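You operate a simulated robot arm through the tools that you are given. There is no shell and no other tool. Be economical: measure what you need, move in short steps, check, and stop when the job is done.

The job below is to be done with a simulated robot arm. You get a single attempt, and the scene is never put back.

JOB
Open the sealer drawer, put the foam block from the top of the bagger bench in the inside of the sealer drawer and shut the drawer again. Put one of the yellow core caps from the top of the bagger bench in the capped tray. Fetch the 50 mm yellow tape roll from the top shelf of the bagger spares rack and set it on the top of the bagger bench. Fetch the rolled blue load strap and set it in the new parts tray. Take the short yellow pad and leave it on the cream-clipped job card. Do these in any order.

It is judged by the outcome, as a careful person would: the job done as asked, and still so three seconds after it is handed in. It fails if anything else is knocked over, pushed out of place, dropped, spilled or broken. A push-on lid holds only when it is set on centred and level and pressed home; a screw cap is set on level and turned clockwise until tight.

ROBOT AND FRAMES
A 6-joint arm with a two-finger gripper on a trunk, on a base that drives. Base frame: it is fixed to the floor where the robot stands at the start and does not move with it; the origin is under the middle of the robot, x ahead of it, y to its left, z up. Units: mm, degrees, N and s.
Its first joint turns from -69.0 to 172.0 degrees. Places, roughly: capped tray [2500, 1500, 1000]; cream-clipped job card [250, -3000, 1000]; foam block [3750, 2250, 750]; inside of the sealer drawer [400, 200, 800]; new parts tray [3750, 2250, 500]; rolled blue load strap (7x7x3 cm) [5600, 3600, 1300]; sealer drawer [400, 100, 900]; short yellow pad (8x5x4 cm) [4600, -1500, 700]; top of the bagger bench [3600, 2500, 800]; yellow core cap (6x6x4 cm) [3700, 2600, 900]; yellow tape roll [3000, 2000, 1250]. Payload 3 kg.
The TCP is the grasp point, 30 mm short of the fingertips. In the tool frame z runs along the fingers and y along their closing line. Largest opening 96 mm; the body of the gripper starts 53 mm behind the TCP.
Orientation is that of the tool frame in the base frame, as [roll, pitch, yaw] about the fixed x, y, z axes, in that order (R = Rz(yaw) Ry(pitch) Rx(roll)). With the fingers straight down and closing along the base's y, the tool's x points along the base's -x, its y along +y and its z along -z.

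CONTROLS
- The arm moves only by the tool step_arm. Its argument "moves" is text: rows parted by semicolons, each of 7 numbers parted by spaces: the turn, a rotation vector about the tool's x, y, z in units of 45 degrees (1.0 is 45 degrees), then the shift along the tool's x, y, z in units of 200 mm (1.0 is 200 mm), then the closure in counts, from 0 (fully open) to 255 (shut). In form: wx wy wz x y z claw; .... A call has 1 to 8 rows; each row is the pose to reach, as a shift and turn from the pose commanded when the call began, along the tool's axes at that moment. A call with a number of a shift or a turn outside -1 to 1 is refused whole. Each row takes 0.2 s and may step no farther than 50 mm and 8.6 degrees from the row before; otherwise, or with a gripper value out of range, the whole call is refused. A pose out of reach is approached as far as the arm can. The call stops where the force on the tool passes 40 N (or 10 N more than at its start, if that is more) or the arm is blocked; 0.2 s more then pass. Each finger travels about 153 mm/s and halts on what it meets, pressing with about 39 N; the grip force reading is that of the motor and also rises with nothing between the fingers. The clock runs only during rows and for 0.2 s after the last one: add rows that repeat a pose to give the fingers time. It gives the time, the measured TCP pose, the force on the tool (base axes), the opening and the grip force at its end, in the units of the frame above (readings bear some noise), with the torque about the TCP (base axes, N m) and any sound that the robot's microphone picked up.
- Cameras (640 x 400 px; columns grow to the right, rows downward): "scene" is now at [105.8, 24.3, 1498.4]; the picture's right is [0.41, -0.91, -0.00], its down [-0.82, -0.37, -0.43] and it looks along [0.40, 0.18, -0.90] (base axes); focal length 268 px, centre (320, 200). "wrist" rides on the gripper at [73, 22, -83] in the tool frame; the picture's right is [-0.29, 0.96, 0.00], its down [-0.66, -0.20, -0.72] and it looks along [-0.69, -0.21, 0.69] (tool axes); focal length 247 px, centre (320, 200). There is no depth. A picture from a camera that has moved, and an enlarged one, comes with that camera's place and axes in the base frame and with its lens.
- snapshot(camera): a new picture of that camera. No time passes.
- lift_body(by): slides the trunk up (or, below 0, down) by that many mm; the arm and the scene camera ride with it, the base frame stays. It gives what a move gives, with no picture.
- roll_base(legs): drives the robot by 1 to 6 legs, each [ahead, left, turn to the left] in mm, mm and degrees, along the robot's own axes; the way and the turn of a leg run together, so that a leg with both is an arc; at most 1500 mm and 180 degrees a leg. The arm and the cameras ride along, it lands a little off, and it stops where it bumps. It gives what a move gives.
- head_to(pan, tilt): turns the head with the scene camera to pan (to the left, within 86 degrees either way) and tilt (down, from -29 to 69), counted from straight ahead of the robot. It gives what a move gives.
- enlarge(camera, box): a new picture of the part [left, top, right, bottom] of that camera's present view, enlarged. No time passes.
- sign_off(): hands the job in; it is judged then, once.

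Go step by step. Nothing tells you exact positions but the pictures and the camera data: compare them with the known pose of the tool, close in by small moves and look again before you grip or let go. The budget is 186 turns and 144 pictures, counting those below and the enlarged ones. Unless the task says otherwise, let go and move clear before handing in, and close with one line.

The tools are called after "Emit:" by a JSON object that holds its "name" and its "arguments". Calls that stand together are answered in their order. step_arm: Moves the arm, as the interface text tells. Its arguments: {"type":"object","properties":{"moves":{"type":"string"}},"required":["moves"]} The other tools are called the same way: lift_body (by) slides the trunk up or down; roll_base (legs) drives the base; head_to (pan, tilt) turns the head that bears the scene camera; snapshot (camera) takes a picture; enlarge (camera, box) takes an enlarged picture of a part of a camera's view; sign_off () hands the job in.

At the start:

```text
time_s: 0.0
ee_pos: [502.4, -119.5, 1030.0]
orientation: [179.9, -0.1, 180.0]
ft_force: [0.7, 0.8, 0.0]
moment: [0.02, 0.0, 0.01]
finger_gap: 96.1
grasp_force: 0.0
trunk travel left (down, up): [-888.0, 52.0]
robot x, y, heading: [1.7, -0.6, -0.1]
head pan, tilt: [24.0, 64.3]
```

scene: 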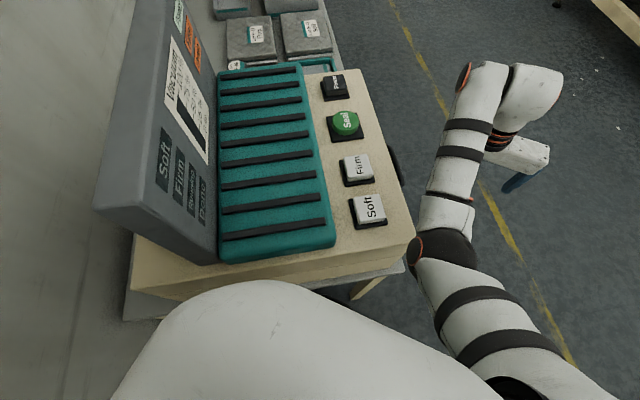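
wrist: 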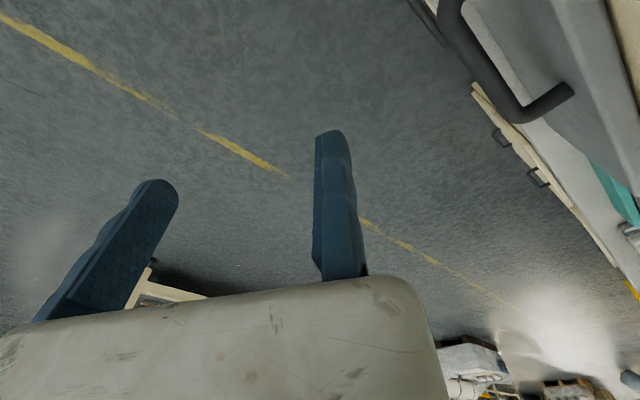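

I see the sealer at front-left, with buttons on its front and the arm hanging to the right. I'll look around with the head first to map the scene.

Emit:
{"name": "head_to", "arguments": {"pan": 0, "tilt": 15}}

Emit:
{"name": "snapshot", "arguments": {"camera": "scene"}}

Emit:
{"name": "head_to", "arguments": {"pan": 50, "tilt": 30}}

Emit:
{"name": "snapshot", "arguments": {"camera": "scene"}}

Emit:
{"name": "head_to", "arguments": {"pan": -60, "tilt": 15}}

Emit:
{"name": "snapshot", "arguments": {"camera": "scene"}}

```text
time_s: 1.2
ee_pos: [503.1, -119.1, 1030.1]
orientation: [180.0, 0.0, 179.9]
ft_force: [0.4, -0.8, -0.5]
moment: [0.03, 0.02, -0.01]
finger_gap: 96.1
grasp_force: 0.0
trunk travel left (down, up): [-888.0, 52.0]
robot x, y, heading: [0.4, 0.7, 0.1]
head pan, tilt: [0.0, 15.0]
```

```text
141 pictures are left
camera scene: at [143.1, -0.6, 1569.5], right [0.0, -1.0, 0.0], down [-0.26, 0.0, -0.97], along [0.97, 0.0, -0.26], focal length 268 px, centre (320, 200)
```

scene: 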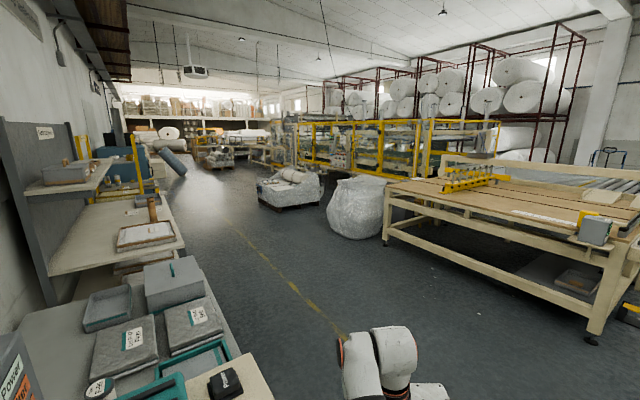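

```text
time_s: 2.4
ee_pos: [502.9, -118.7, 1029.8]
orientation: [-180.0, 0.0, -180.0]
ft_force: [-0.7, 0.0, -0.4]
moment: [0.09, 0.0, 0.02]
finger_gap: 96.0
grasp_force: 0.0
trunk travel left (down, up): [-888.0, 52.0]
robot x, y, heading: [-1.5, 0.2, -0.2]
head pan, tilt: [50.0, 30.0]
```

```text
140 pictures are left
camera scene: at [108.0, 68.5, 1545.4], right [0.77, -0.64, 0.0], down [-0.32, -0.38, -0.87], along [0.56, 0.66, -0.5], focal length 268 px, centre (320, 200)
```

scene: 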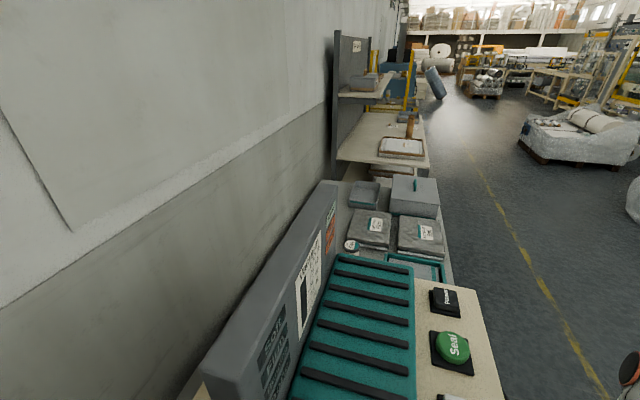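

```text
time_s: 4.2
ee_pos: [503.5, -119.0, 1031.1]
orientation: [-180.0, 0.0, -180.0]
ft_force: [0.1, 0.0, 0.1]
moment: [-0.04, 0.02, 0.03]
finger_gap: 95.8
grasp_force: 0.1
trunk travel left (down, up): [-888.0, 52.0]
robot x, y, heading: [-0.3, 2.8, -0.1]
head pan, tilt: [-60.0, 15.0]
```

```text
139 pictures are left
camera scene: at [96.5, -81.5, 1569.6], right [-0.87, -0.5, 0.0], down [-0.13, 0.22, -0.97], along [0.48, -0.84, -0.26], focal length 268 px, centre (320, 200)
```

scene: 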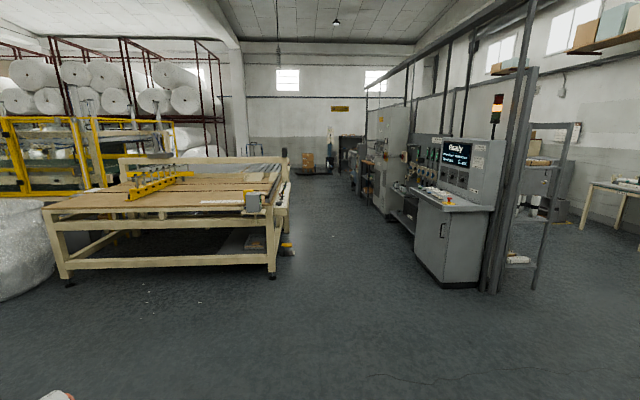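

The room is turned about 37° from the base frame, and the drawer handle looks to be near (540,15,900) on the sealer's front. I'll look at the drawer face and my own arm more closely.

Emit:
{"name": "head_to", "arguments": {"pan": -30, "tilt": 69}}

Emit:
{"name": "snapshot", "arguments": {"camera": "scene"}}

Emit:
{"name": "enlarge", "arguments": {"camera": "wrist", "box": [400, 0, 640, 250]}}

```text
time_s: 5.5
ee_pos: [504.7, -117.5, 1030.3]
orientation: [180.0, 0.0, 180.0]
ft_force: [0.1, 0.4, 0.3]
moment: [-0.01, 0.04, 0.0]
finger_gap: 96.2
grasp_force: 0.0
trunk travel left (down, up): [-888.0, 52.0]
robot x, y, heading: [-1.8, -0.7, -0.2]
head pan, tilt: [-30.0, 68.8]
```

```text
138 pictures are left
camera scene: at [98.2, -28.7, 1494.0], right [-0.5, -0.87, 0.0], down [-0.81, 0.47, -0.36], along [0.31, -0.18, -0.93], focal length 268 px, centre (320, 200)
```

scene: 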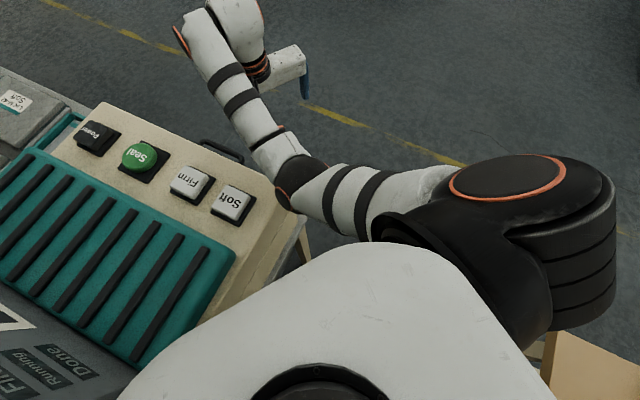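

```text
1.60 times, centred on (520, 125) of wrist
camera zoom: at [430.0, -95.8, 1115.3], right [0.29, 0.96, 0.0], down [0.66, -0.2, 0.72], along [0.69, -0.21, -0.69], focal length 395 px, centre (0, 320)
```

zoom: 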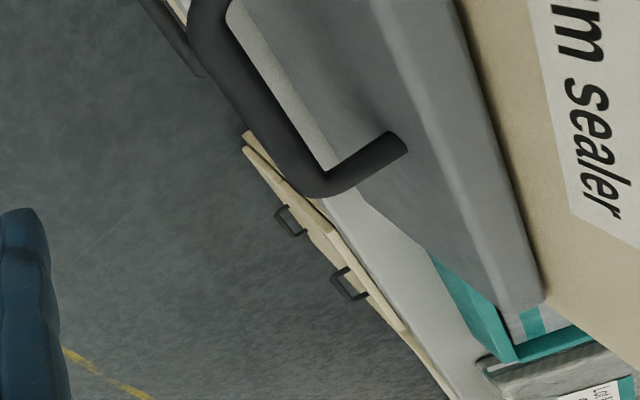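

The handle is a horizontal bar near (527,5,920), with the drawer opening along about (0.61,-0.79). I'll drive to a spot facing the drawer and look at it.

Emit:
{"name": "roll_base", "arguments": {"legs": [[0, -662, 0], [889, 0, 0], [0, 0, 127.5]]}}

Emit:
{"name": "head_to", "arguments": {"pan": 0, "tilt": 40}}

Emit:
{"name": "snapshot", "arguments": {"camera": "scene"}}

Emit:
{"name": "snapshot", "arguments": {"camera": "wrist"}}

```text
time_s: 18.8
ee_pos: [674.2, -192.4, 1031.0]
orientation: [-180.0, 0.0, -51.4]
ft_force: [0.6, 0.4, -0.2]
moment: [0.02, 0.01, -0.03]
finger_gap: 96.1
grasp_force: 0.1
trunk travel left (down, up): [-888.0, 52.0]
robot x, y, heading: [895.0, -655.8, 128.7]
head pan, tilt: [-30.0, 68.8]
```

```text
time_s: 19.7
ee_pos: [674.0, -191.4, 1031.9]
orientation: [180.0, -0.1, -51.4]
ft_force: [-0.4, 1.2, 0.4]
moment: [0.01, 0.0, 0.02]
finger_gap: 96.0
grasp_force: 0.0
trunk travel left (down, up): [-888.0, 52.0]
robot x, y, heading: [897.6, -656.6, 128.6]
head pan, tilt: [0.0, 40.0]
```

```text
136 pictures are left
camera scene: at [811.3, -554.3, 1530.0], right [0.78, 0.62, 0.0], down [0.4, -0.5, -0.77], along [-0.48, 0.6, -0.64], focal length 268 px, centre (320, 200)
```

scene: 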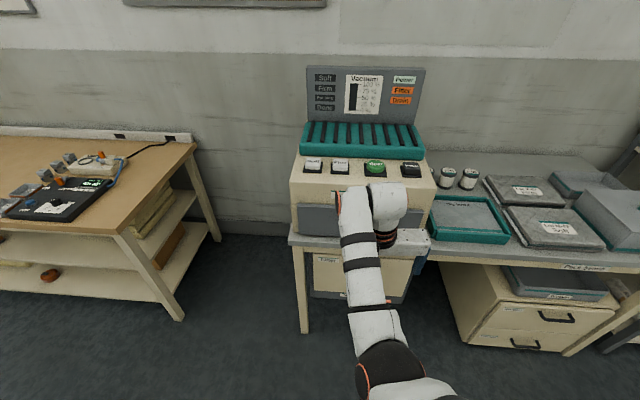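

```text
135 pictures are left
camera wrist: at [703.4, -262.3, 1115.4], right [-0.93, -0.37, 0.0], down [-0.25, 0.64, 0.72], along [-0.27, 0.67, -0.69], focal length 247 px, centre (320, 200)
```

wrist: 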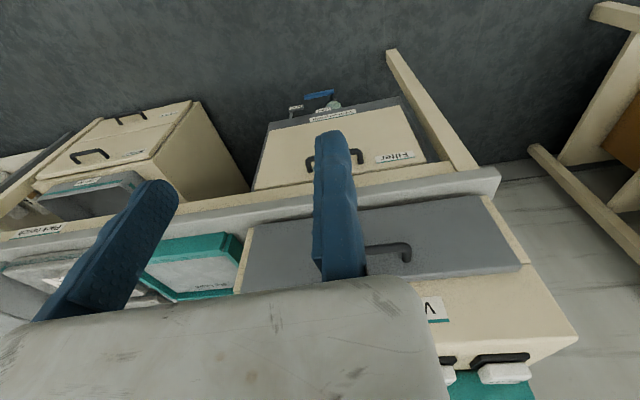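

The grey-fronted drawer with a dark bar handle is straight ahead of the gripper, about 240 mm further on. I'll roll the gripper 90° so it closes front-to-back, then tilt the fingers 45° toward the drawer.

Emit:
{"name": "step_arm", "arguments": {"moves": "0 0 .17 0 0 0 0; 0 0 .34 0 0 0 0; 0 0 .5 0 0 0 0; 0 0 .67 0 0 0 0; 0 0 .84 0 0 0 0; 0 0 1 0 0 0 0"}}

Emit:
{"name": "step_arm", "arguments": {"moves": "0 0 .17 0 0 0 0; 0 0 .34 0 0 0 0; 0 0 .5 0 0 0 0; 0 0 .67 0 0 0 0; 0 0 .84 0 0 0 0; 0 0 1 0 0 0 0"}}

Emit:
{"name": "step_arm", "arguments": {"moves": "-.17 0 0 0 0 0 0; -.34 0 0 0 0 0 0; -.5 0 0 0 0 0 0; -.67 0 0 0 0 0 0; -.84 0 0 0 0 0 0; -1 0 0 0 0 0 0"}}

Emit:
{"name": "snapshot", "arguments": {"camera": "scene"}}

Emit:
{"name": "snapshot", "arguments": {"camera": "wrist"}}

```text
time_s: 21.1
ee_pos: [674.5, -191.7, 1030.9]
orientation: [-180.0, 0.1, -96.6]
ft_force: [-0.2, 0.0, 0.1]
moment: [0.02, -0.02, 0.01]
finger_gap: 96.1
grasp_force: 0.1
trunk travel left (down, up): [-888.0, 52.0]
robot x, y, heading: [896.1, -661.1, 128.5]
head pan, tilt: [0.0, 40.0]
```

```text
time_s: 22.5
ee_pos: [674.5, -192.1, 1031.1]
orientation: [-179.9, 0.0, -141.5]
ft_force: [-0.4, 0.0, -0.1]
moment: [-0.02, -0.03, -0.02]
finger_gap: 95.9
grasp_force: 0.0
trunk travel left (down, up): [-888.0, 52.0]
robot x, y, heading: [896.0, -656.3, 128.6]
head pan, tilt: [0.0, 40.0]
```

```text
time_s: 23.4
ee_pos: [709.0, -128.6, 1072.5]
orientation: [148.5, 7.4, -145.3]
ft_force: [1.0, -0.7, -0.1]
moment: [-0.02, -0.02, 0.01]
finger_gap: 95.9
grasp_force: 0.0
out of reach, approached as far as the arm can: row 4
trunk travel left (down, up): [-888.0, 52.0]
robot x, y, heading: [894.9, -660.0, 128.7]
head pan, tilt: [0.0, 40.0]
stopped in row 4: the arm was blocked; the commanded pose is now the measured one
```

```text
134 pictures are left
camera scene: at [810.9, -554.9, 1530.1], right [0.78, 0.62, 0.0], down [0.4, -0.5, -0.77], along [-0.48, 0.6, -0.64], focal length 268 px, centre (320, 200)
```

scene: 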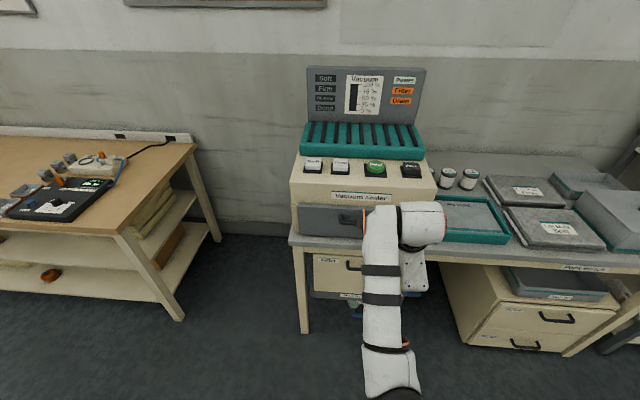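

```text
133 pictures are left
camera wrist: at [654.1, -195.6, 1146.9], right [-0.28, 0.8, 0.53], down [0.8, -0.12, 0.59], along [0.54, 0.59, -0.6], focal length 247 px, centre (320, 200)
```

wrist: 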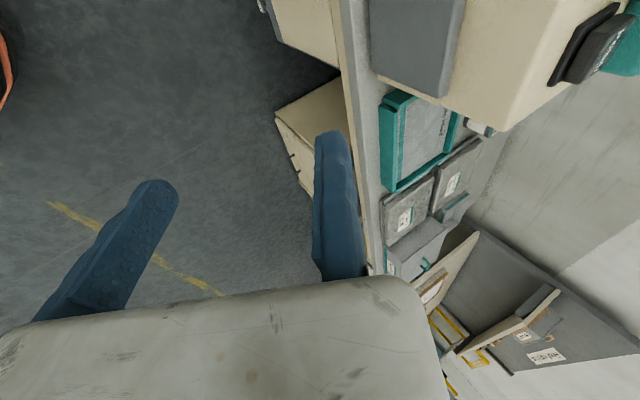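

The arm was stretched to its limit, so the tilt stopped at about 32°. I'll draw the TCP back 200 mm toward the robot and finish a clean 45° tilt.

Emit:
{"name": "step_arm", "arguments": {"moves": "0 0 0 -.018 -.214 -.129 0; 0 0 0 -.035 -.428 -.258 0; 0 0 0 -.053 -.642 -.387 0; 0 0 0 -.07 -.855 -.515 0; -.15 .073 .04 -.07 -.855 -.515 0; -.30 .147 .08 -.07 -.855 -.515 0"}}

Emit:
{"name": "head_to", "arguments": {"pan": -5, "tilt": 50}}

Emit:
{"name": "snapshot", "arguments": {"camera": "scene"}}

Emit:
{"name": "snapshot", "arguments": {"camera": "wrist"}}

```text
refused: row 1 steps farther than a row can; nothing moved
```

```text
time_s: 24.2
ee_pos: [709.1, -129.0, 1071.7]
orientation: [148.5, 7.4, -145.2]
ft_force: [0.0, -0.5, -0.9]
moment: [0.03, 0.04, -0.04]
finger_gap: 96.1
grasp_force: 0.1
trunk travel left (down, up): [-888.0, 52.0]
robot x, y, heading: [895.5, -660.7, 128.5]
head pan, tilt: [-5.0, 50.0]
```

```text
132 pictures are left
camera scene: at [821.5, -556.5, 1515.9], right [0.83, 0.55, 0.0], down [0.42, -0.64, -0.64], along [-0.36, 0.54, -0.77], focal length 268 px, centre (320, 200)
```

scene: 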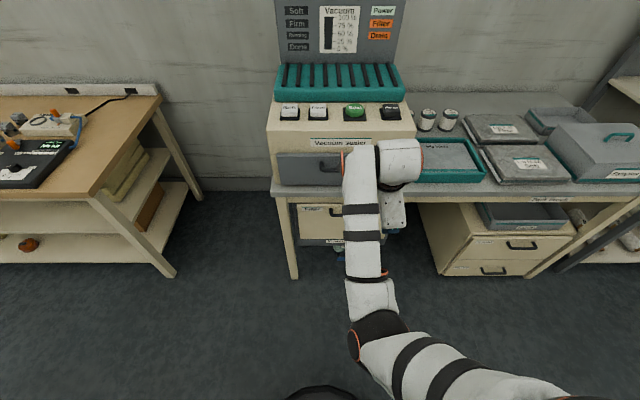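

```text
131 pictures are left
camera wrist: at [654.2, -195.4, 1146.2], right [-0.28, 0.8, 0.53], down [0.8, -0.12, 0.59], along [0.54, 0.59, -0.61], focal length 247 px, centre (320, 200)
```

wrist: 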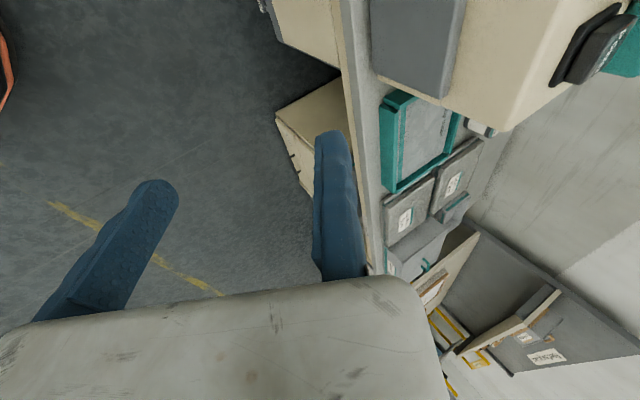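

That call was refused because the rows were slightly too long. I'll resend it with 40 mm rows.

Emit:
{"name": "step_arm", "arguments": {"moves": "0 0 0 -.014 -.171 -.103 0; 0 0 0 -.028 -.342 -.206 0; 0 0 0 -.042 -.513 -.309 0; 0 0 0 -.056 -.684 -.412 0; 0 0 0 -.07 -.855 -.515 0; -.15 .073 .04 -.07 -.855 -.515 0; -.30 .147 .08 -.07 -.855 -.515 0; -.30 .147 .08 -.07 -.855 -.515 0"}}

Emit:
{"name": "enlarge", "arguments": {"camera": "scene", "box": [240, 80, 440, 280]}}

Emit:
{"name": "snapshot", "arguments": {"camera": "wrist"}}

```text
time_s: 24.8
ee_pos: [770.1, -130.5, 1160.0]
orientation: [136.3, 13.4, -150.2]
ft_force: [-0.8, -0.3, -0.6]
moment: [-0.01, -0.03, -0.01]
finger_gap: 95.8
grasp_force: 0.1
out of reach, approached as far as the arm can: row 3
trunk travel left (down, up): [-888.0, 52.0]
robot x, y, heading: [893.4, -658.5, 128.6]
head pan, tilt: [-5.0, 50.0]
stopped in row 3: the arm was blocked; the commanded pose is now the measured one
```

```text
2.00 times, centred on (340, 180) of scene
camera zoom: at [822.4, -557.0, 1515.9], right [0.83, 0.55, 0.0], down [0.42, -0.64, -0.64], along [-0.36, 0.54, -0.77], focal length 536 px, centre (280, 240)
```

zoom: 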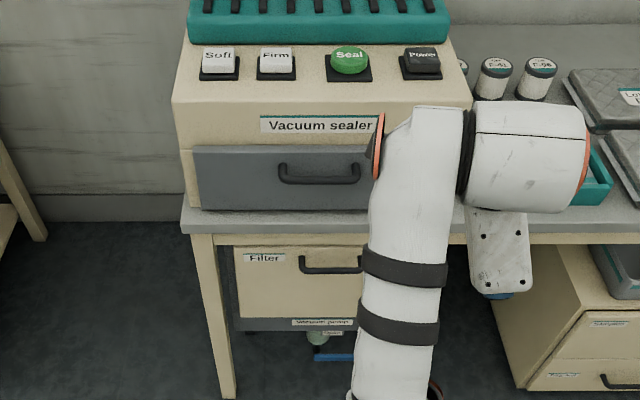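

```text
129 pictures are left
camera wrist: at [712.9, -210.1, 1217.9], right [-0.23, 0.67, 0.71], down [0.8, -0.29, 0.52], along [0.55, 0.69, -0.47], focal length 247 px, centre (320, 200)
```

wrist: 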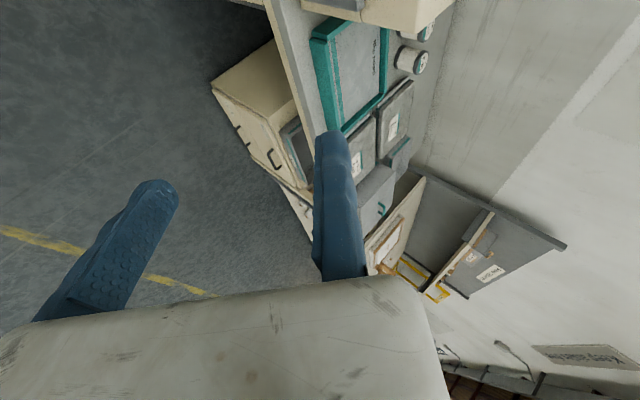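

The arm jammed against a joint limit and rose instead of drawing back. I'll return to a milder 25° tilt with the TCP closer in.

Emit:
{"name": "step_arm", "arguments": {"moves": ".099 .081 .014 .115 -.144 .003 0; .198 .162 .028 .23 -.288 .005 0; .298 .243 .041 .345 -.431 .008 0; .397 .324 .055 .46 -.575 .01 0; .397 .324 .055 .46 -.575 .01 0"}}

Emit:
{"name": "head_to", "arguments": {"pan": -20, "tilt": 65}}

Emit:
{"name": "snapshot", "arguments": {"camera": "scene"}}

```text
time_s: 25.5
ee_pos: [780.5, -143.8, 1158.4]
orientation: [139.3, 12.7, -150.5]
ft_force: [0.5, 0.3, -0.3]
moment: [0.02, 0.0, 0.0]
finger_gap: 95.7
grasp_force: 0.1
out of reach, approached as far as the arm can: row 3
trunk travel left (down, up): [-888.0, 52.0]
robot x, y, heading: [894.5, -657.8, 128.7]
head pan, tilt: [-5.0, 50.0]
stopped in row 3: the arm was blocked; the commanded pose is now the measured one
```

```text
time_s: 26.3
ee_pos: [782.2, -143.7, 1158.3]
orientation: [139.4, 12.7, -150.5]
ft_force: [0.5, 0.4, 1.2]
moment: [0.0, 0.0, 0.02]
finger_gap: 96.3
grasp_force: 0.0
trunk travel left (down, up): [-888.0, 52.0]
robot x, y, heading: [895.9, -658.3, 128.7]
head pan, tilt: [-20.0, 65.0]
```

```text
128 pictures are left
camera scene: at [844.8, -563.3, 1497.8], right [0.95, 0.32, 0.0], down [0.29, -0.86, -0.42], along [-0.14, 0.4, -0.91], focal length 268 px, centre (320, 200)
```

scene: 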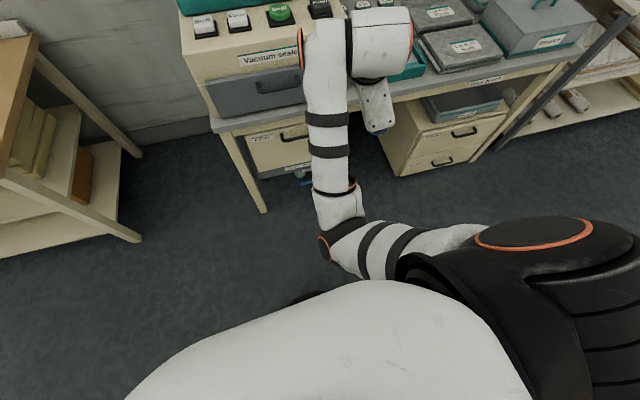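

The arm's elbow points down and gets blocked when folded close to the trunk, so I'll work more extended. I'm moving the TCP forward and down at a 30° tilt.

Emit:
{"name": "step_arm", "arguments": {"moves": ".044 .063 .009 .124 .054 .142 0; .088 .126 .018 .248 .108 .284 0; .131 .189 .027 .372 .162 .426 0; .175 .252 .036 .496 .216 .568 0; .219 .315 .045 .62 .27 .71 0; .219 .315 .045 .62 .27 .71 0"}}

Emit:
{"name": "snapshot", "arguments": {"camera": "wrist"}}

Emit:
{"name": "snapshot", "arguments": {"camera": "scene"}}

```text
time_s: 27.7
ee_pos: [624.6, -81.4, 1063.0]
orientation: [149.9, -0.4, -143.8]
ft_force: [0.7, -1.0, 1.2]
moment: [-0.03, 0.0, 0.0]
finger_gap: 95.9
grasp_force: 0.0
trunk travel left (down, up): [-888.0, 52.0]
robot x, y, heading: [895.8, -662.3, 128.5]
head pan, tilt: [-20.0, 65.0]
```

```text
127 pictures are left
camera wrist: at [578.7, -141.4, 1147.0], right [-0.25, 0.84, 0.48], down [0.85, -0.04, 0.52], along [0.46, 0.54, -0.71], focal length 247 px, centre (320, 200)
```

wrist: 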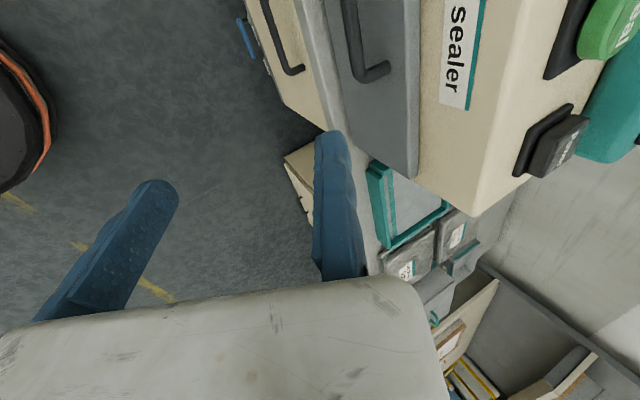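

```text
126 pictures are left
camera scene: at [845.6, -563.9, 1497.8], right [0.95, 0.32, 0.0], down [0.29, -0.86, -0.42], along [-0.14, 0.4, -0.91], focal length 268 px, centre (320, 200)
```

scene: 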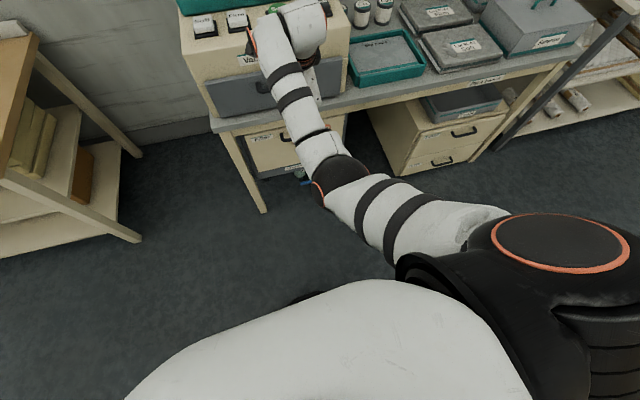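

The handle bar comes out at about (528,6,920) from three views, running at 36°. I'll roll the base forward about 95 mm, then line up above the bar with the fingers partly closed.

Emit:
{"name": "roll_base", "arguments": {"legs": [[95, 20, 0]]}}

Emit:
{"name": "step_arm", "arguments": {"moves": ".11 0 0 0 0 0 175; .222 0 0 0 0 0 175; .222 0 0 0 0 0 175"}}

Emit:
{"name": "snapshot", "arguments": {"camera": "wrist"}}

```text
time_s: 28.8
ee_pos: [550.1, -21.0, 1062.1]
orientation: [150.1, -0.4, -143.7]
ft_force: [-0.5, 0.2, 0.9]
moment: [-0.03, 0.02, 0.0]
finger_gap: 96.0
grasp_force: 0.0
trunk travel left (down, up): [-888.0, 52.0]
robot x, y, heading: [821.0, -595.2, 128.7]
head pan, tilt: [-20.0, 65.0]
```

```text
time_s: 29.6
ee_pos: [549.0, -19.3, 1062.3]
orientation: [160.1, -0.5, -143.7]
ft_force: [0.0, 0.0, 0.6]
moment: [-0.03, -0.02, 0.0]
finger_gap: 30.2
grasp_force: 0.1
trunk travel left (down, up): [-888.0, 52.0]
robot x, y, heading: [822.7, -599.4, 128.4]
head pan, tilt: [-20.0, 65.0]
```

```text
125 pictures are left
camera wrist: at [495.0, -67.7, 1149.4], right [-0.29, 0.9, 0.32], down [0.79, 0.04, 0.61], along [0.53, 0.43, -0.73], focal length 247 px, centre (320, 200)
```

wrist: 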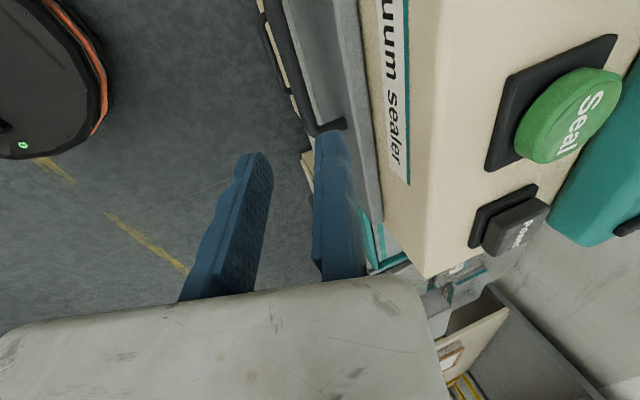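

The bar still lies on the predicted line. I'll lower to the pre-grasp height and check again.

Emit:
{"name": "lift_body", "arguments": {"by": -57}}

Emit:
{"name": "snapshot", "arguments": {"camera": "wrist"}}

Emit:
{"name": "snapshot", "arguments": {"camera": "scene"}}

```text
time_s: 30.6
ee_pos: [548.4, -20.0, 1004.7]
orientation: [160.1, -0.4, -143.7]
ft_force: [-0.7, -0.1, -0.1]
moment: [0.02, -0.01, -0.02]
finger_gap: 30.0
grasp_force: 0.0
trunk travel left (down, up): [-831.0, 109.0]
robot x, y, heading: [824.6, -600.0, 128.5]
head pan, tilt: [-20.0, 65.0]
```

```text
124 pictures are left
camera wrist: at [495.1, -67.8, 1092.3], right [-0.29, 0.9, 0.32], down [0.79, 0.04, 0.61], along [0.53, 0.43, -0.73], focal length 247 px, centre (320, 200)
```

wrist: 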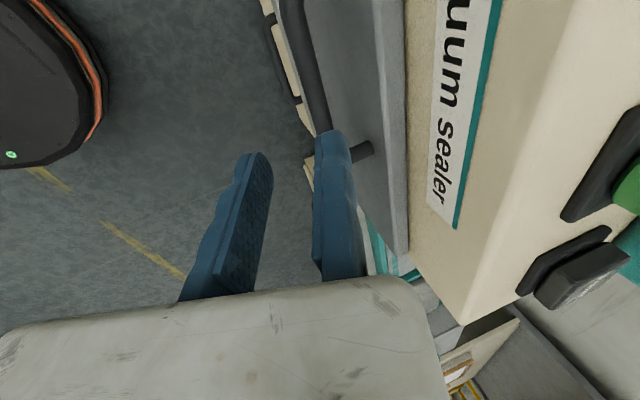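

```text
123 pictures are left
camera scene: at [770.3, -501.9, 1440.7], right [0.95, 0.32, 0.0], down [0.29, -0.86, -0.42], along [-0.14, 0.4, -0.91], focal length 268 px, centre (320, 200)
```

scene: 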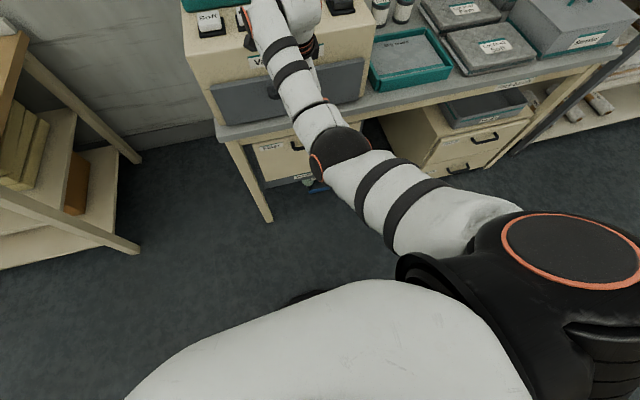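

The handle line intersects well: the gripper should straddle the bar after 72 mm along the tool axis. I'll advance 50 mm first and check.

Emit:
{"name": "step_arm", "arguments": {"moves": "0 0 0 0 0 .125 175; 0 0 0 0 0 .25 175"}}

Emit:
{"name": "enlarge", "arguments": {"camera": "wrist", "box": [160, 0, 480, 300]}}

```text
time_s: 31.2
ee_pos: [538.4, -4.5, 957.8]
orientation: [160.1, -0.4, -143.7]
ft_force: [-0.1, 0.1, -0.1]
moment: [-0.01, -0.01, 0.0]
finger_gap: 30.3
grasp_force: 0.1
trunk travel left (down, up): [-831.0, 109.0]
robot x, y, heading: [817.3, -599.9, 128.6]
head pan, tilt: [-20.0, 65.0]
```

```text
1.33 times, centred on (320, 150) of wrist
camera zoom: at [483.4, -53.5, 1044.6], right [-0.29, 0.9, 0.32], down [0.79, 0.04, 0.61], along [0.53, 0.44, -0.73], focal length 329 px, centre (320, 267)
```

zoom: 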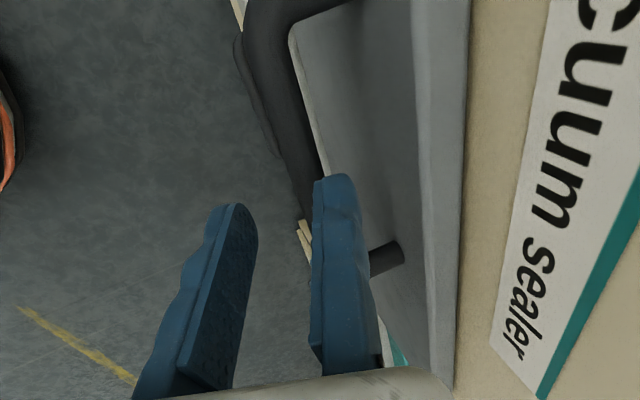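

The bar passes just outside the inner finger, as intended. I'll advance the last 22 mm and close.

Emit:
{"name": "step_arm", "arguments": {"moves": "0 0 0 0 0 .06 175; 0 0 0 0 0 .115 175; 0 0 0 0 0 .115 255; 0 0 0 0 0 .115 255; 0 0 0 0 0 .115 255"}}

Emit:
{"name": "snapshot", "arguments": {"camera": "wrist"}}

```text
time_s: 31.8
ee_pos: [534.1, -2.0, 952.9]
orientation: [158.2, -0.2, -143.7]
ft_force: [8.9, -12.1, 18.2]
moment: [-0.21, -0.56, -0.7]
finger_gap: 13.2
grasp_force: 38.9
trunk travel left (down, up): [-831.0, 109.0]
robot x, y, heading: [821.8, -598.9, 128.4]
head pan, tilt: [-20.0, 65.0]
stopped in row 3: the force on the tool passed its limit at 48 N (the readings are from after the stop); the commanded pose is now the measured one
```

```text
121 pictures are left
camera wrist: at [481.8, -53.1, 1041.0], right [-0.29, 0.89, 0.35], down [0.8, 0.02, 0.59], along [0.52, 0.46, -0.72], focal length 247 px, centre (320, 200)
```

wrist: 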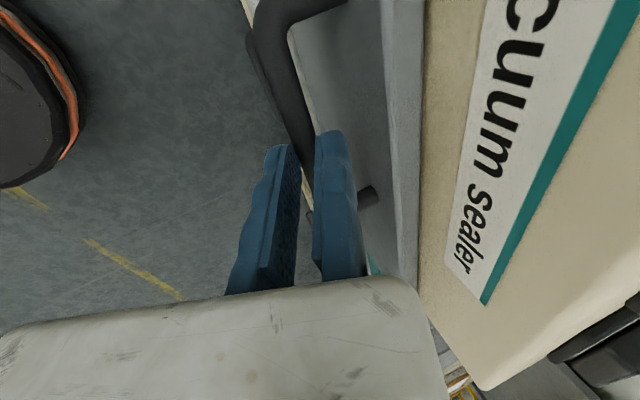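

The gap of 13 mm at full grip force says the bar is held. I'll pull by driving the base back in two legs.

Emit:
{"name": "roll_base", "arguments": {"legs": [[-100, 4, 0]]}}

Emit:
{"name": "snapshot", "arguments": {"camera": "wrist"}}

```text
time_s: 32.7
ee_pos: [541.6, -10.9, 957.9]
orientation: [156.7, -0.2, -143.8]
ft_force: [-0.4, 0.2, 0.5]
moment: [0.05, 0.0, 0.03]
finger_gap: 0.0
grasp_force: 33.4
trunk travel left (down, up): [-831.0, 109.0]
robot x, y, heading: [835.5, -618.3, 128.8]
head pan, tilt: [-20.0, 65.0]
stopped in leg 1: the force on the tool passed its limit at 43 N (the readings are from after the stop); the commanded pose is now the measured one
```

```text
120 pictures are left
camera wrist: at [490.3, -62.3, 1045.9], right [-0.28, 0.88, 0.38], down [0.81, 0.01, 0.58], along [0.51, 0.47, -0.72], focal length 247 px, centre (320, 200)
```

wrist: 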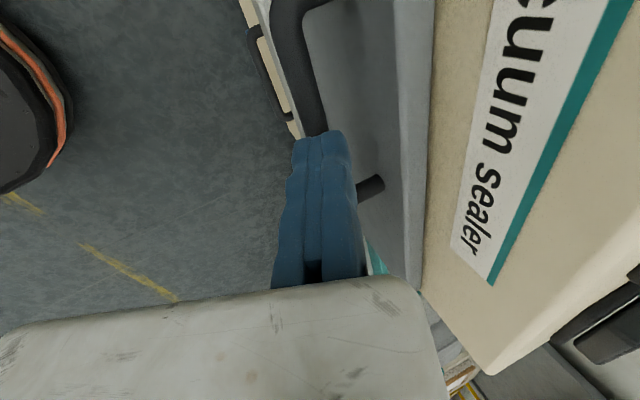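

The fingers slipped off because they only held the top of the bar. I'll back off, reopen and measure the bar again so I can go deeper.

Emit:
{"name": "step_arm", "arguments": {"moves": "0 0 0 0 0 -.15 255; 0 0 0 0 0 -.3 255; 0 0 0 0 0 -.3 165; 0 0 0 0 0 -.3 165"}}

Emit:
{"name": "enlarge", "arguments": {"camera": "wrist", "box": [160, 0, 480, 300]}}

Emit:
{"name": "enlarge", "arguments": {"camera": "scene", "box": [160, 0, 400, 200]}}

```text
time_s: 33.7
ee_pos: [555.4, -29.0, 1014.5]
orientation: [156.8, -0.4, -143.8]
ft_force: [0.0, -0.3, -0.3]
moment: [0.01, 0.03, -0.02]
finger_gap: 34.2
grasp_force: 0.2
trunk travel left (down, up): [-831.0, 109.0]
robot x, y, heading: [836.8, -618.7, 128.9]
head pan, tilt: [-20.0, 65.0]
```

```text
1.33 times, centred on (320, 150) of wrist
camera zoom: at [504.0, -80.8, 1101.2], right [-0.28, 0.88, 0.38], down [0.81, 0.01, 0.58], along [0.51, 0.47, -0.72], focal length 329 px, centre (320, 267)
```

zoom: 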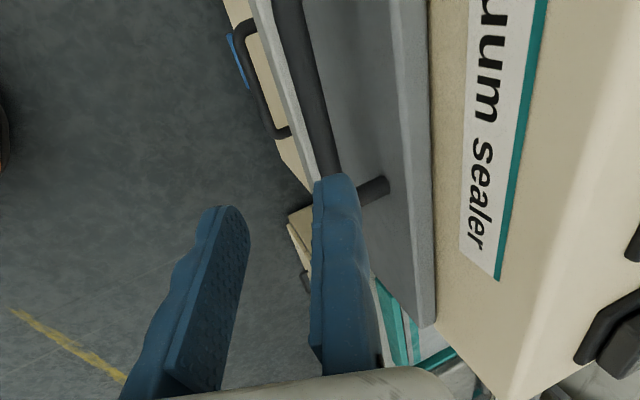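

```text
2.00 times, centred on (280, 100) of scene
camera zoom: at [785.4, -522.2, 1440.8], right [0.95, 0.32, 0.0], down [0.29, -0.86, -0.42], along [-0.13, 0.4, -0.91], focal length 536 px, centre (400, 400)
```

zoom: 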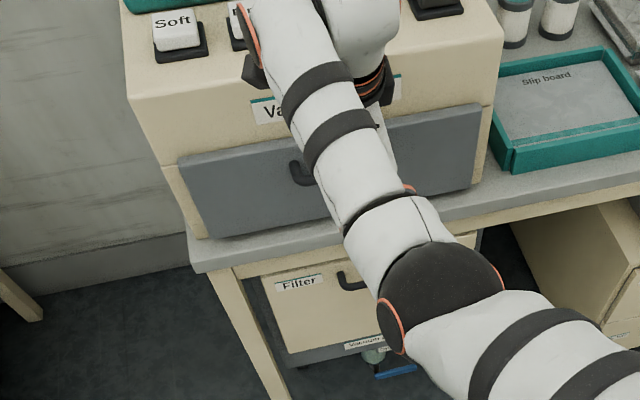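

Both views again put the bar at z≈920, with about 36 mm between it and the face. I'll insert 93 mm this time so the bar sits well inside the finger pads, then close.

Emit:
{"name": "step_arm", "arguments": {"moves": "0 0 0 0 0 .2 180; 0 0 0 0 0 .36 180; 0 0 0 0 0 .42 180; 0 0 0 0 0 .465 180; 0 0 0 0 0 .465 180"}}

Emit:
{"name": "snapshot", "arguments": {"camera": "wrist"}}

```text
time_s: 34.8
ee_pos: [547.0, -13.9, 951.1]
orientation: [155.1, -0.3, -143.6]
ft_force: [6.3, -16.5, 18.5]
moment: [0.05, -0.08, -0.11]
finger_gap: 28.0
grasp_force: 0.2
out of reach, approached as far as the arm can: row 2, 3, 4, 5
trunk travel left (down, up): [-831.0, 109.0]
robot x, y, heading: [835.4, -618.8, 128.5]
head pan, tilt: [-20.0, 65.0]
stopped in row 5: the force on the tool passed its limit at 43 N (the readings are from after the stop); the commanded pose is now the measured one
```

```text
117 pictures are left
camera wrist: at [497.6, -68.0, 1037.9], right [-0.28, 0.87, 0.4], down [0.82, 0.0, 0.57], along [0.5, 0.49, -0.72], focal length 247 px, centre (320, 200)
```

wrist: 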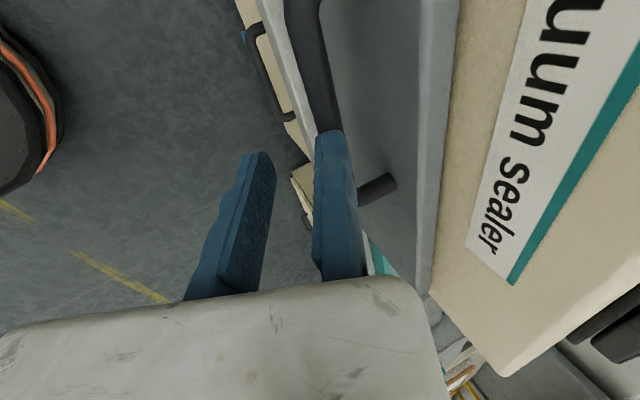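

The arm ran out of reach and the inner finger landed on the bar. I'll raise, draw the arm in 60 mm and roll the base forward the same amount to get reach.

Emit:
{"name": "step_arm", "arguments": {"moves": "0 0 0 0 0 -.15 180; 0 0 0 0 -.13 -.26 180; 0 0 0 0 -.27 -.33 180; 0 0 0 0 -.27 -.33 180"}}

Emit:
{"name": "roll_base", "arguments": {"legs": [[65, 0, 0]]}}

Emit:
{"name": "enlarge", "arguments": {"camera": "wrist", "box": [160, 0, 480, 300]}}

```text
time_s: 35.8
ee_pos: [589.9, -69.1, 980.4]
orientation: [155.8, -0.2, -143.8]
ft_force: [0.0, -0.1, 0.3]
moment: [-0.02, -0.03, 0.01]
finger_gap: 28.2
grasp_force: 0.0
trunk travel left (down, up): [-831.0, 109.0]
robot x, y, heading: [837.5, -615.6, 128.5]
head pan, tilt: [-20.0, 65.0]
```

```text
time_s: 36.8
ee_pos: [550.5, -18.3, 980.1]
orientation: [155.7, -0.2, -143.8]
ft_force: [0.3, 0.6, -0.4]
moment: [0.02, 0.0, 0.01]
finger_gap: 28.3
grasp_force: 0.1
trunk travel left (down, up): [-831.0, 109.0]
robot x, y, heading: [795.2, -571.6, 128.9]
head pan, tilt: [-20.0, 65.0]
```

```text
1.33 times, centred on (320, 150) of wrist
camera zoom: at [500.0, -71.7, 1067.6], right [-0.28, 0.88, 0.39], down [0.82, 0.0, 0.57], along [0.5, 0.48, -0.72], focal length 329 px, centre (320, 267)
```

zoom: 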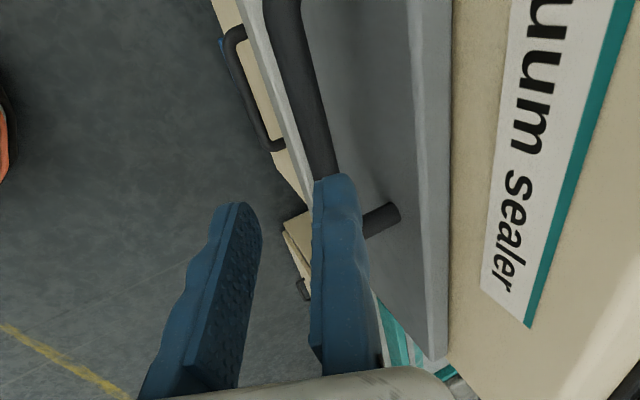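

The bar is now measured at n≈-307, close to the earlier values, and the reach is fine. I'll insert 58 mm with a 4 mm inward correction.

Emit:
{"name": "step_arm", "arguments": {"moves": "0 0 0 0 .02 .02 180; 0 0 0 0 .02 .16 180; 0 0 0 0 .02 .29 180; 0 0 0 0 .02 .29 180"}}

Emit:
{"name": "snapshot", "arguments": {"camera": "wrist"}}

```text
time_s: 37.8
ee_pos: [532.8, 6.6, 926.3]
orientation: [156.0, -0.3, -143.8]
ft_force: [-0.6, 0.5, -0.3]
moment: [-0.06, -0.02, 0.01]
finger_gap: 28.0
grasp_force: 0.1
trunk travel left (down, up): [-831.0, 109.0]
robot x, y, heading: [795.8, -567.1, 128.7]
head pan, tilt: [-20.0, 65.0]
```

```text
115 pictures are left
camera wrist: at [481.8, -46.3, 1012.5], right [-0.28, 0.88, 0.39], down [0.82, 0.01, 0.57], along [0.5, 0.48, -0.72], focal length 247 px, centre (320, 200)
```

wrist: 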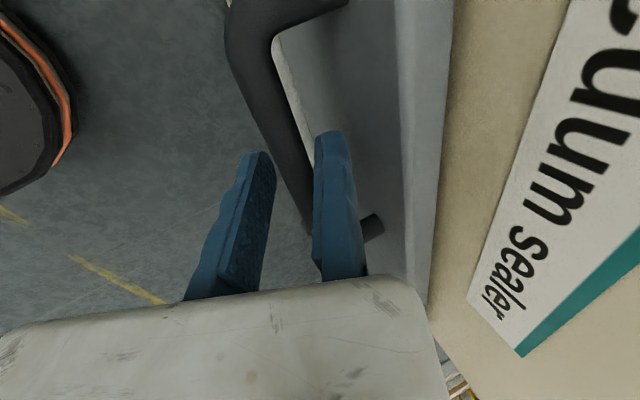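

The bar now sits well between the fingers with no contact force. I'll close and pull back in steps.

Emit:
{"name": "step_arm", "arguments": {"moves": "0 0 0 0 0 0 215; 0 0 0 0 0 0 235; 0 0 0 0 0 0 255"}}

Emit:
{"name": "roll_base", "arguments": {"legs": [[-60, 2, 0]]}}

Emit:
{"name": "snapshot", "arguments": {"camera": "wrist"}}

```text
time_s: 38.5
ee_pos: [533.1, 5.3, 927.6]
orientation: [155.7, -0.3, -143.9]
ft_force: [-1.5, 1.8, 0.6]
moment: [-0.16, 0.22, -1.09]
finger_gap: 13.8
grasp_force: 44.6
trunk travel left (down, up): [-831.0, 109.0]
robot x, y, heading: [796.5, -571.5, 128.6]
head pan, tilt: [-20.0, 65.0]
```

```text
time_s: 39.5
ee_pos: [566.1, -43.9, 928.3]
orientation: [155.8, -0.4, -143.7]
ft_force: [-8.8, -5.3, -3.7]
moment: [-0.2, 0.84, -0.78]
finger_gap: 14.1
grasp_force: 44.8
trunk travel left (down, up): [-831.0, 109.0]
robot x, y, heading: [831.1, -614.1, 128.6]
head pan, tilt: [-20.0, 65.0]
```

```text
114 pictures are left
camera wrist: at [515.7, -97.7, 1015.2], right [-0.28, 0.88, 0.39], down [0.82, 0.0, 0.57], along [0.5, 0.48, -0.72], focal length 247 px, centre (320, 200)
```

wrist: 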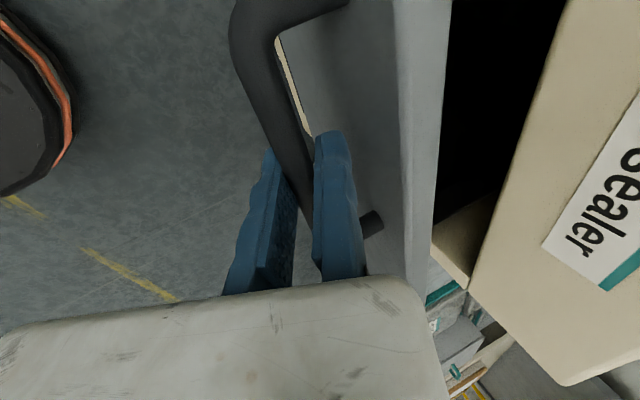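

The drawer is sliding out. I'll pull another 130 mm with a slight sideways relief.

Emit:
{"name": "roll_base", "arguments": {"legs": [[-70, 5, 0], [-60, 3, 0]]}}

Emit:
{"name": "snapshot", "arguments": {"camera": "wrist"}}

Emit:
{"name": "snapshot", "arguments": {"camera": "scene"}}

```text
time_s: 41.1
ee_pos: [638.5, -151.3, 928.6]
orientation: [155.8, -0.4, -143.6]
ft_force: [-14.7, -9.1, -5.0]
moment: [-0.55, 1.25, -0.6]
finger_gap: 13.9
grasp_force: 44.9
trunk travel left (down, up): [-831.0, 109.0]
robot x, y, heading: [906.7, -722.8, 128.6]
head pan, tilt: [-20.0, 65.0]
```

```text
113 pictures are left
camera wrist: at [587.6, -204.8, 1015.3], right [-0.28, 0.88, 0.39], down [0.82, 0.01, 0.57], along [0.5, 0.48, -0.72], focal length 247 px, centre (320, 200)
```

wrist: 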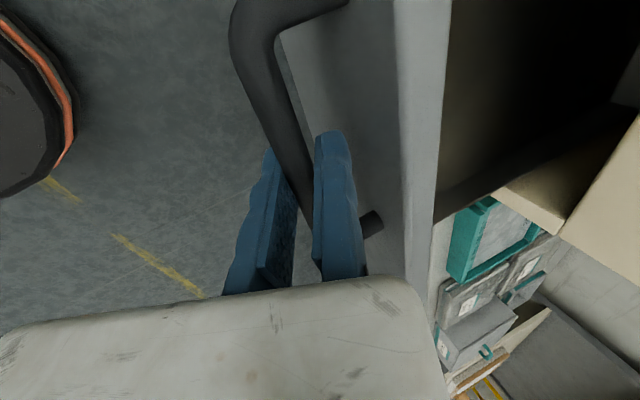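

```text
112 pictures are left
camera scene: at [850.1, -627.4, 1440.8], right [0.95, 0.32, 0.0], down [0.29, -0.86, -0.42], along [-0.13, 0.4, -0.91], focal length 268 px, centre (320, 200)
```

scene: 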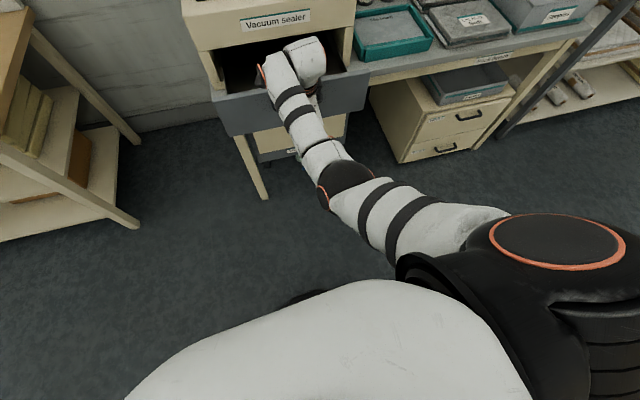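

The drawer is open about 190 mm, which should be enough. I'll release to a 28 mm gap and back out along the tool axis.

Emit:
{"name": "step_arm", "arguments": {"moves": "0 0 0 0 0 0 180; 0 0 0 0 0 0 180; 0 0 0 0 0 -.2 180; 0 0 0 0 0 -.4 180; 0 0 0 0 0 -.6 180; 0 0 0 0 -.2 -.7 180"}}

Emit:
{"name": "roll_base", "arguments": {"legs": [[-250, 0, 0]]}}

Emit:
{"name": "head_to", "arguments": {"pan": 5, "tilt": 45}}

Emit:
{"name": "snapshot", "arguments": {"camera": "scene"}}

Emit:
{"name": "head_to", "arguments": {"pan": -70, "tilt": 20}}

Emit:
{"name": "snapshot", "arguments": {"camera": "scene"}}

```text
time_s: 42.5
ee_pos: [702.1, -221.1, 1046.5]
orientation: [154.9, 0.0, -143.9]
ft_force: [-0.3, -0.5, 0.5]
moment: [-0.02, 0.03, 0.03]
finger_gap: 27.8
grasp_force: 0.1
trunk travel left (down, up): [-831.0, 109.0]
robot x, y, heading: [908.6, -722.3, 128.4]
head pan, tilt: [-20.0, 65.0]
```

```text
time_s: 44.3
ee_pos: [859.1, -416.5, 1039.6]
orientation: [155.6, 0.1, -144.3]
ft_force: [0.1, 0.2, -0.5]
moment: [-0.02, -0.02, 0.05]
finger_gap: 28.1
grasp_force: 0.0
trunk travel left (down, up): [-831.0, 109.0]
robot x, y, heading: [1062.4, -914.4, 128.3]
head pan, tilt: [-20.0, 65.0]
```

```text
time_s: 45.2
ee_pos: [860.8, -414.6, 1041.1]
orientation: [155.6, 0.1, -144.3]
ft_force: [-0.2, -0.8, -0.5]
moment: [-0.01, -0.01, 0.02]
finger_gap: 28.1
grasp_force: 0.1
trunk travel left (down, up): [-831.0, 109.0]
robot x, y, heading: [1063.2, -916.6, 128.5]
head pan, tilt: [5.0, 45.0]
```

```text
111 pictures are left
camera scene: at [974.0, -819.0, 1465.7], right [0.73, 0.69, 0.0], down [0.49, -0.51, -0.71], along [-0.49, 0.51, -0.71], focal length 268 px, centre (320, 200)
```

scene: 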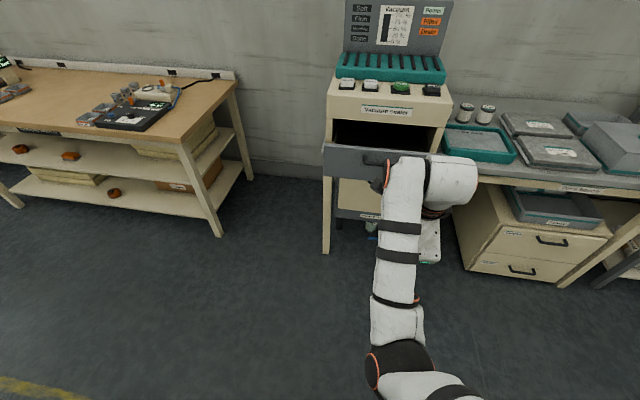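

```text
time_s: 46.7
ee_pos: [860.0, -414.6, 1040.5]
orientation: [155.4, 0.2, -144.4]
ft_force: [0.1, 0.5, -0.9]
moment: [0.02, 0.01, 0.03]
finger_gap: 28.0
grasp_force: 0.1
trunk travel left (down, up): [-831.0, 109.0]
robot x, y, heading: [1064.9, -921.6, 128.6]
head pan, tilt: [-70.0, 20.0]
```

```text
110 pictures are left
camera scene: at [1078.6, -798.6, 1504.4], right [0.85, -0.52, 0.0], down [-0.18, -0.29, -0.94], along [0.49, 0.8, -0.34], focal length 268 px, centre (320, 200)
```

scene: 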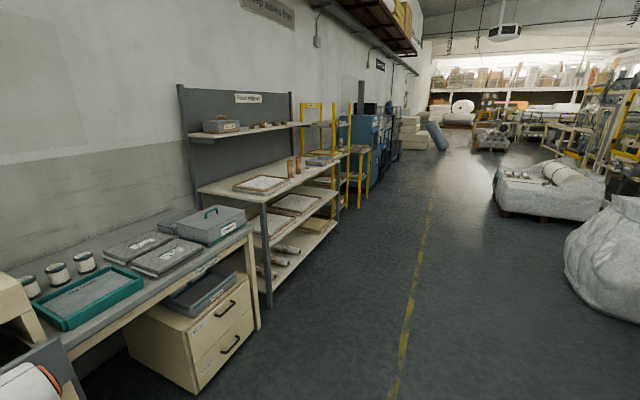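

The drawer is open and clear. Next I'll drive along the wall to the bagger bench area, facing the wall, and survey it.

Emit:
{"name": "roll_base", "arguments": {"legs": [[0, 0, -2.5], [0, -1500, 0], [0, -1300, 0]]}}

Emit:
{"name": "head_to", "arguments": {"pan": 0, "tilt": 25}}

Emit:
{"name": "snapshot", "arguments": {"camera": "scene"}}

Emit:
{"name": "head_to", "arguments": {"pan": -60, "tilt": 25}}

Emit:
{"name": "snapshot", "arguments": {"camera": "scene"}}

```text
time_s: 60.6
ee_pos: [3191.9, 1197.3, 1042.0]
orientation: [155.5, 0.2, -148.8]
ft_force: [-1.1, 0.2, -0.4]
moment: [-0.02, 0.0, 0.02]
finger_gap: 28.0
grasp_force: 0.0
trunk travel left (down, up): [-831.0, 109.0]
robot x, y, heading: [3349.2, 679.5, 124.3]
head pan, tilt: [-70.0, 20.0]
```

```text
time_s: 62.0
ee_pos: [3191.4, 1198.3, 1040.9]
orientation: [155.6, 0.3, -148.8]
ft_force: [0.1, -0.3, 0.0]
moment: [0.0, 0.0, 0.01]
finger_gap: 28.2
grasp_force: 0.0
trunk travel left (down, up): [-831.0, 109.0]
robot x, y, heading: [3351.2, 683.1, 124.2]
head pan, tilt: [0.0, 25.0]
```

```text
109 pictures are left
camera scene: at [3273.2, 799.0, 1496.4], right [0.83, 0.56, 0.0], down [0.24, -0.35, -0.91], along [-0.51, 0.75, -0.42], focal length 268 px, centre (320, 200)
```

scene: 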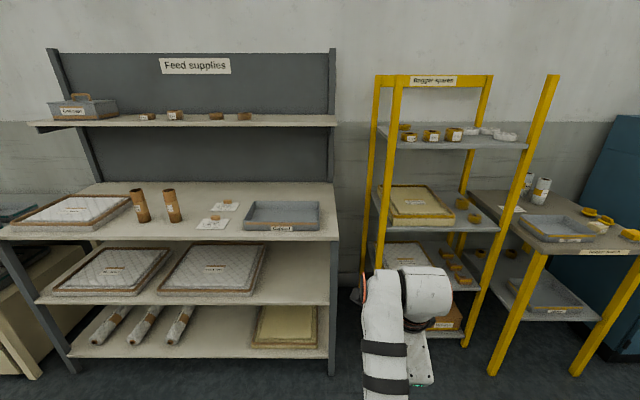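

```text
time_s: 63.3
ee_pos: [3192.0, 1198.2, 1040.8]
orientation: [155.5, 0.2, -148.7]
ft_force: [-0.5, -0.1, -0.4]
moment: [-0.03, -0.05, 0.0]
finger_gap: 28.2
grasp_force: 0.0
trunk travel left (down, up): [-831.0, 109.0]
robot x, y, heading: [3352.5, 682.4, 124.0]
head pan, tilt: [-60.0, 25.0]
```

```text
108 pictures are left
camera scene: at [3364.9, 805.6, 1496.4], right [0.9, -0.44, 0.0], down [-0.18, -0.38, -0.91], along [0.4, 0.82, -0.42], focal length 268 px, centre (320, 200)
```

scene: 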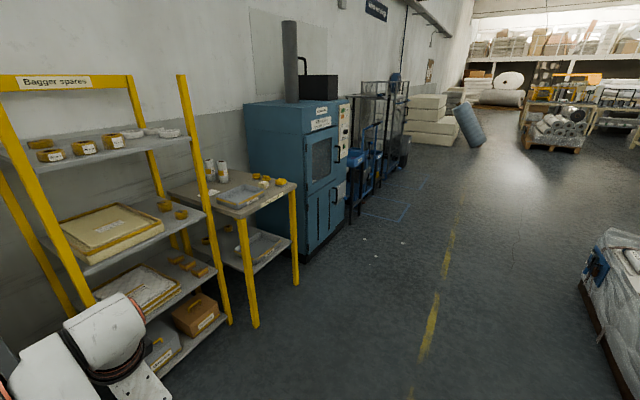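

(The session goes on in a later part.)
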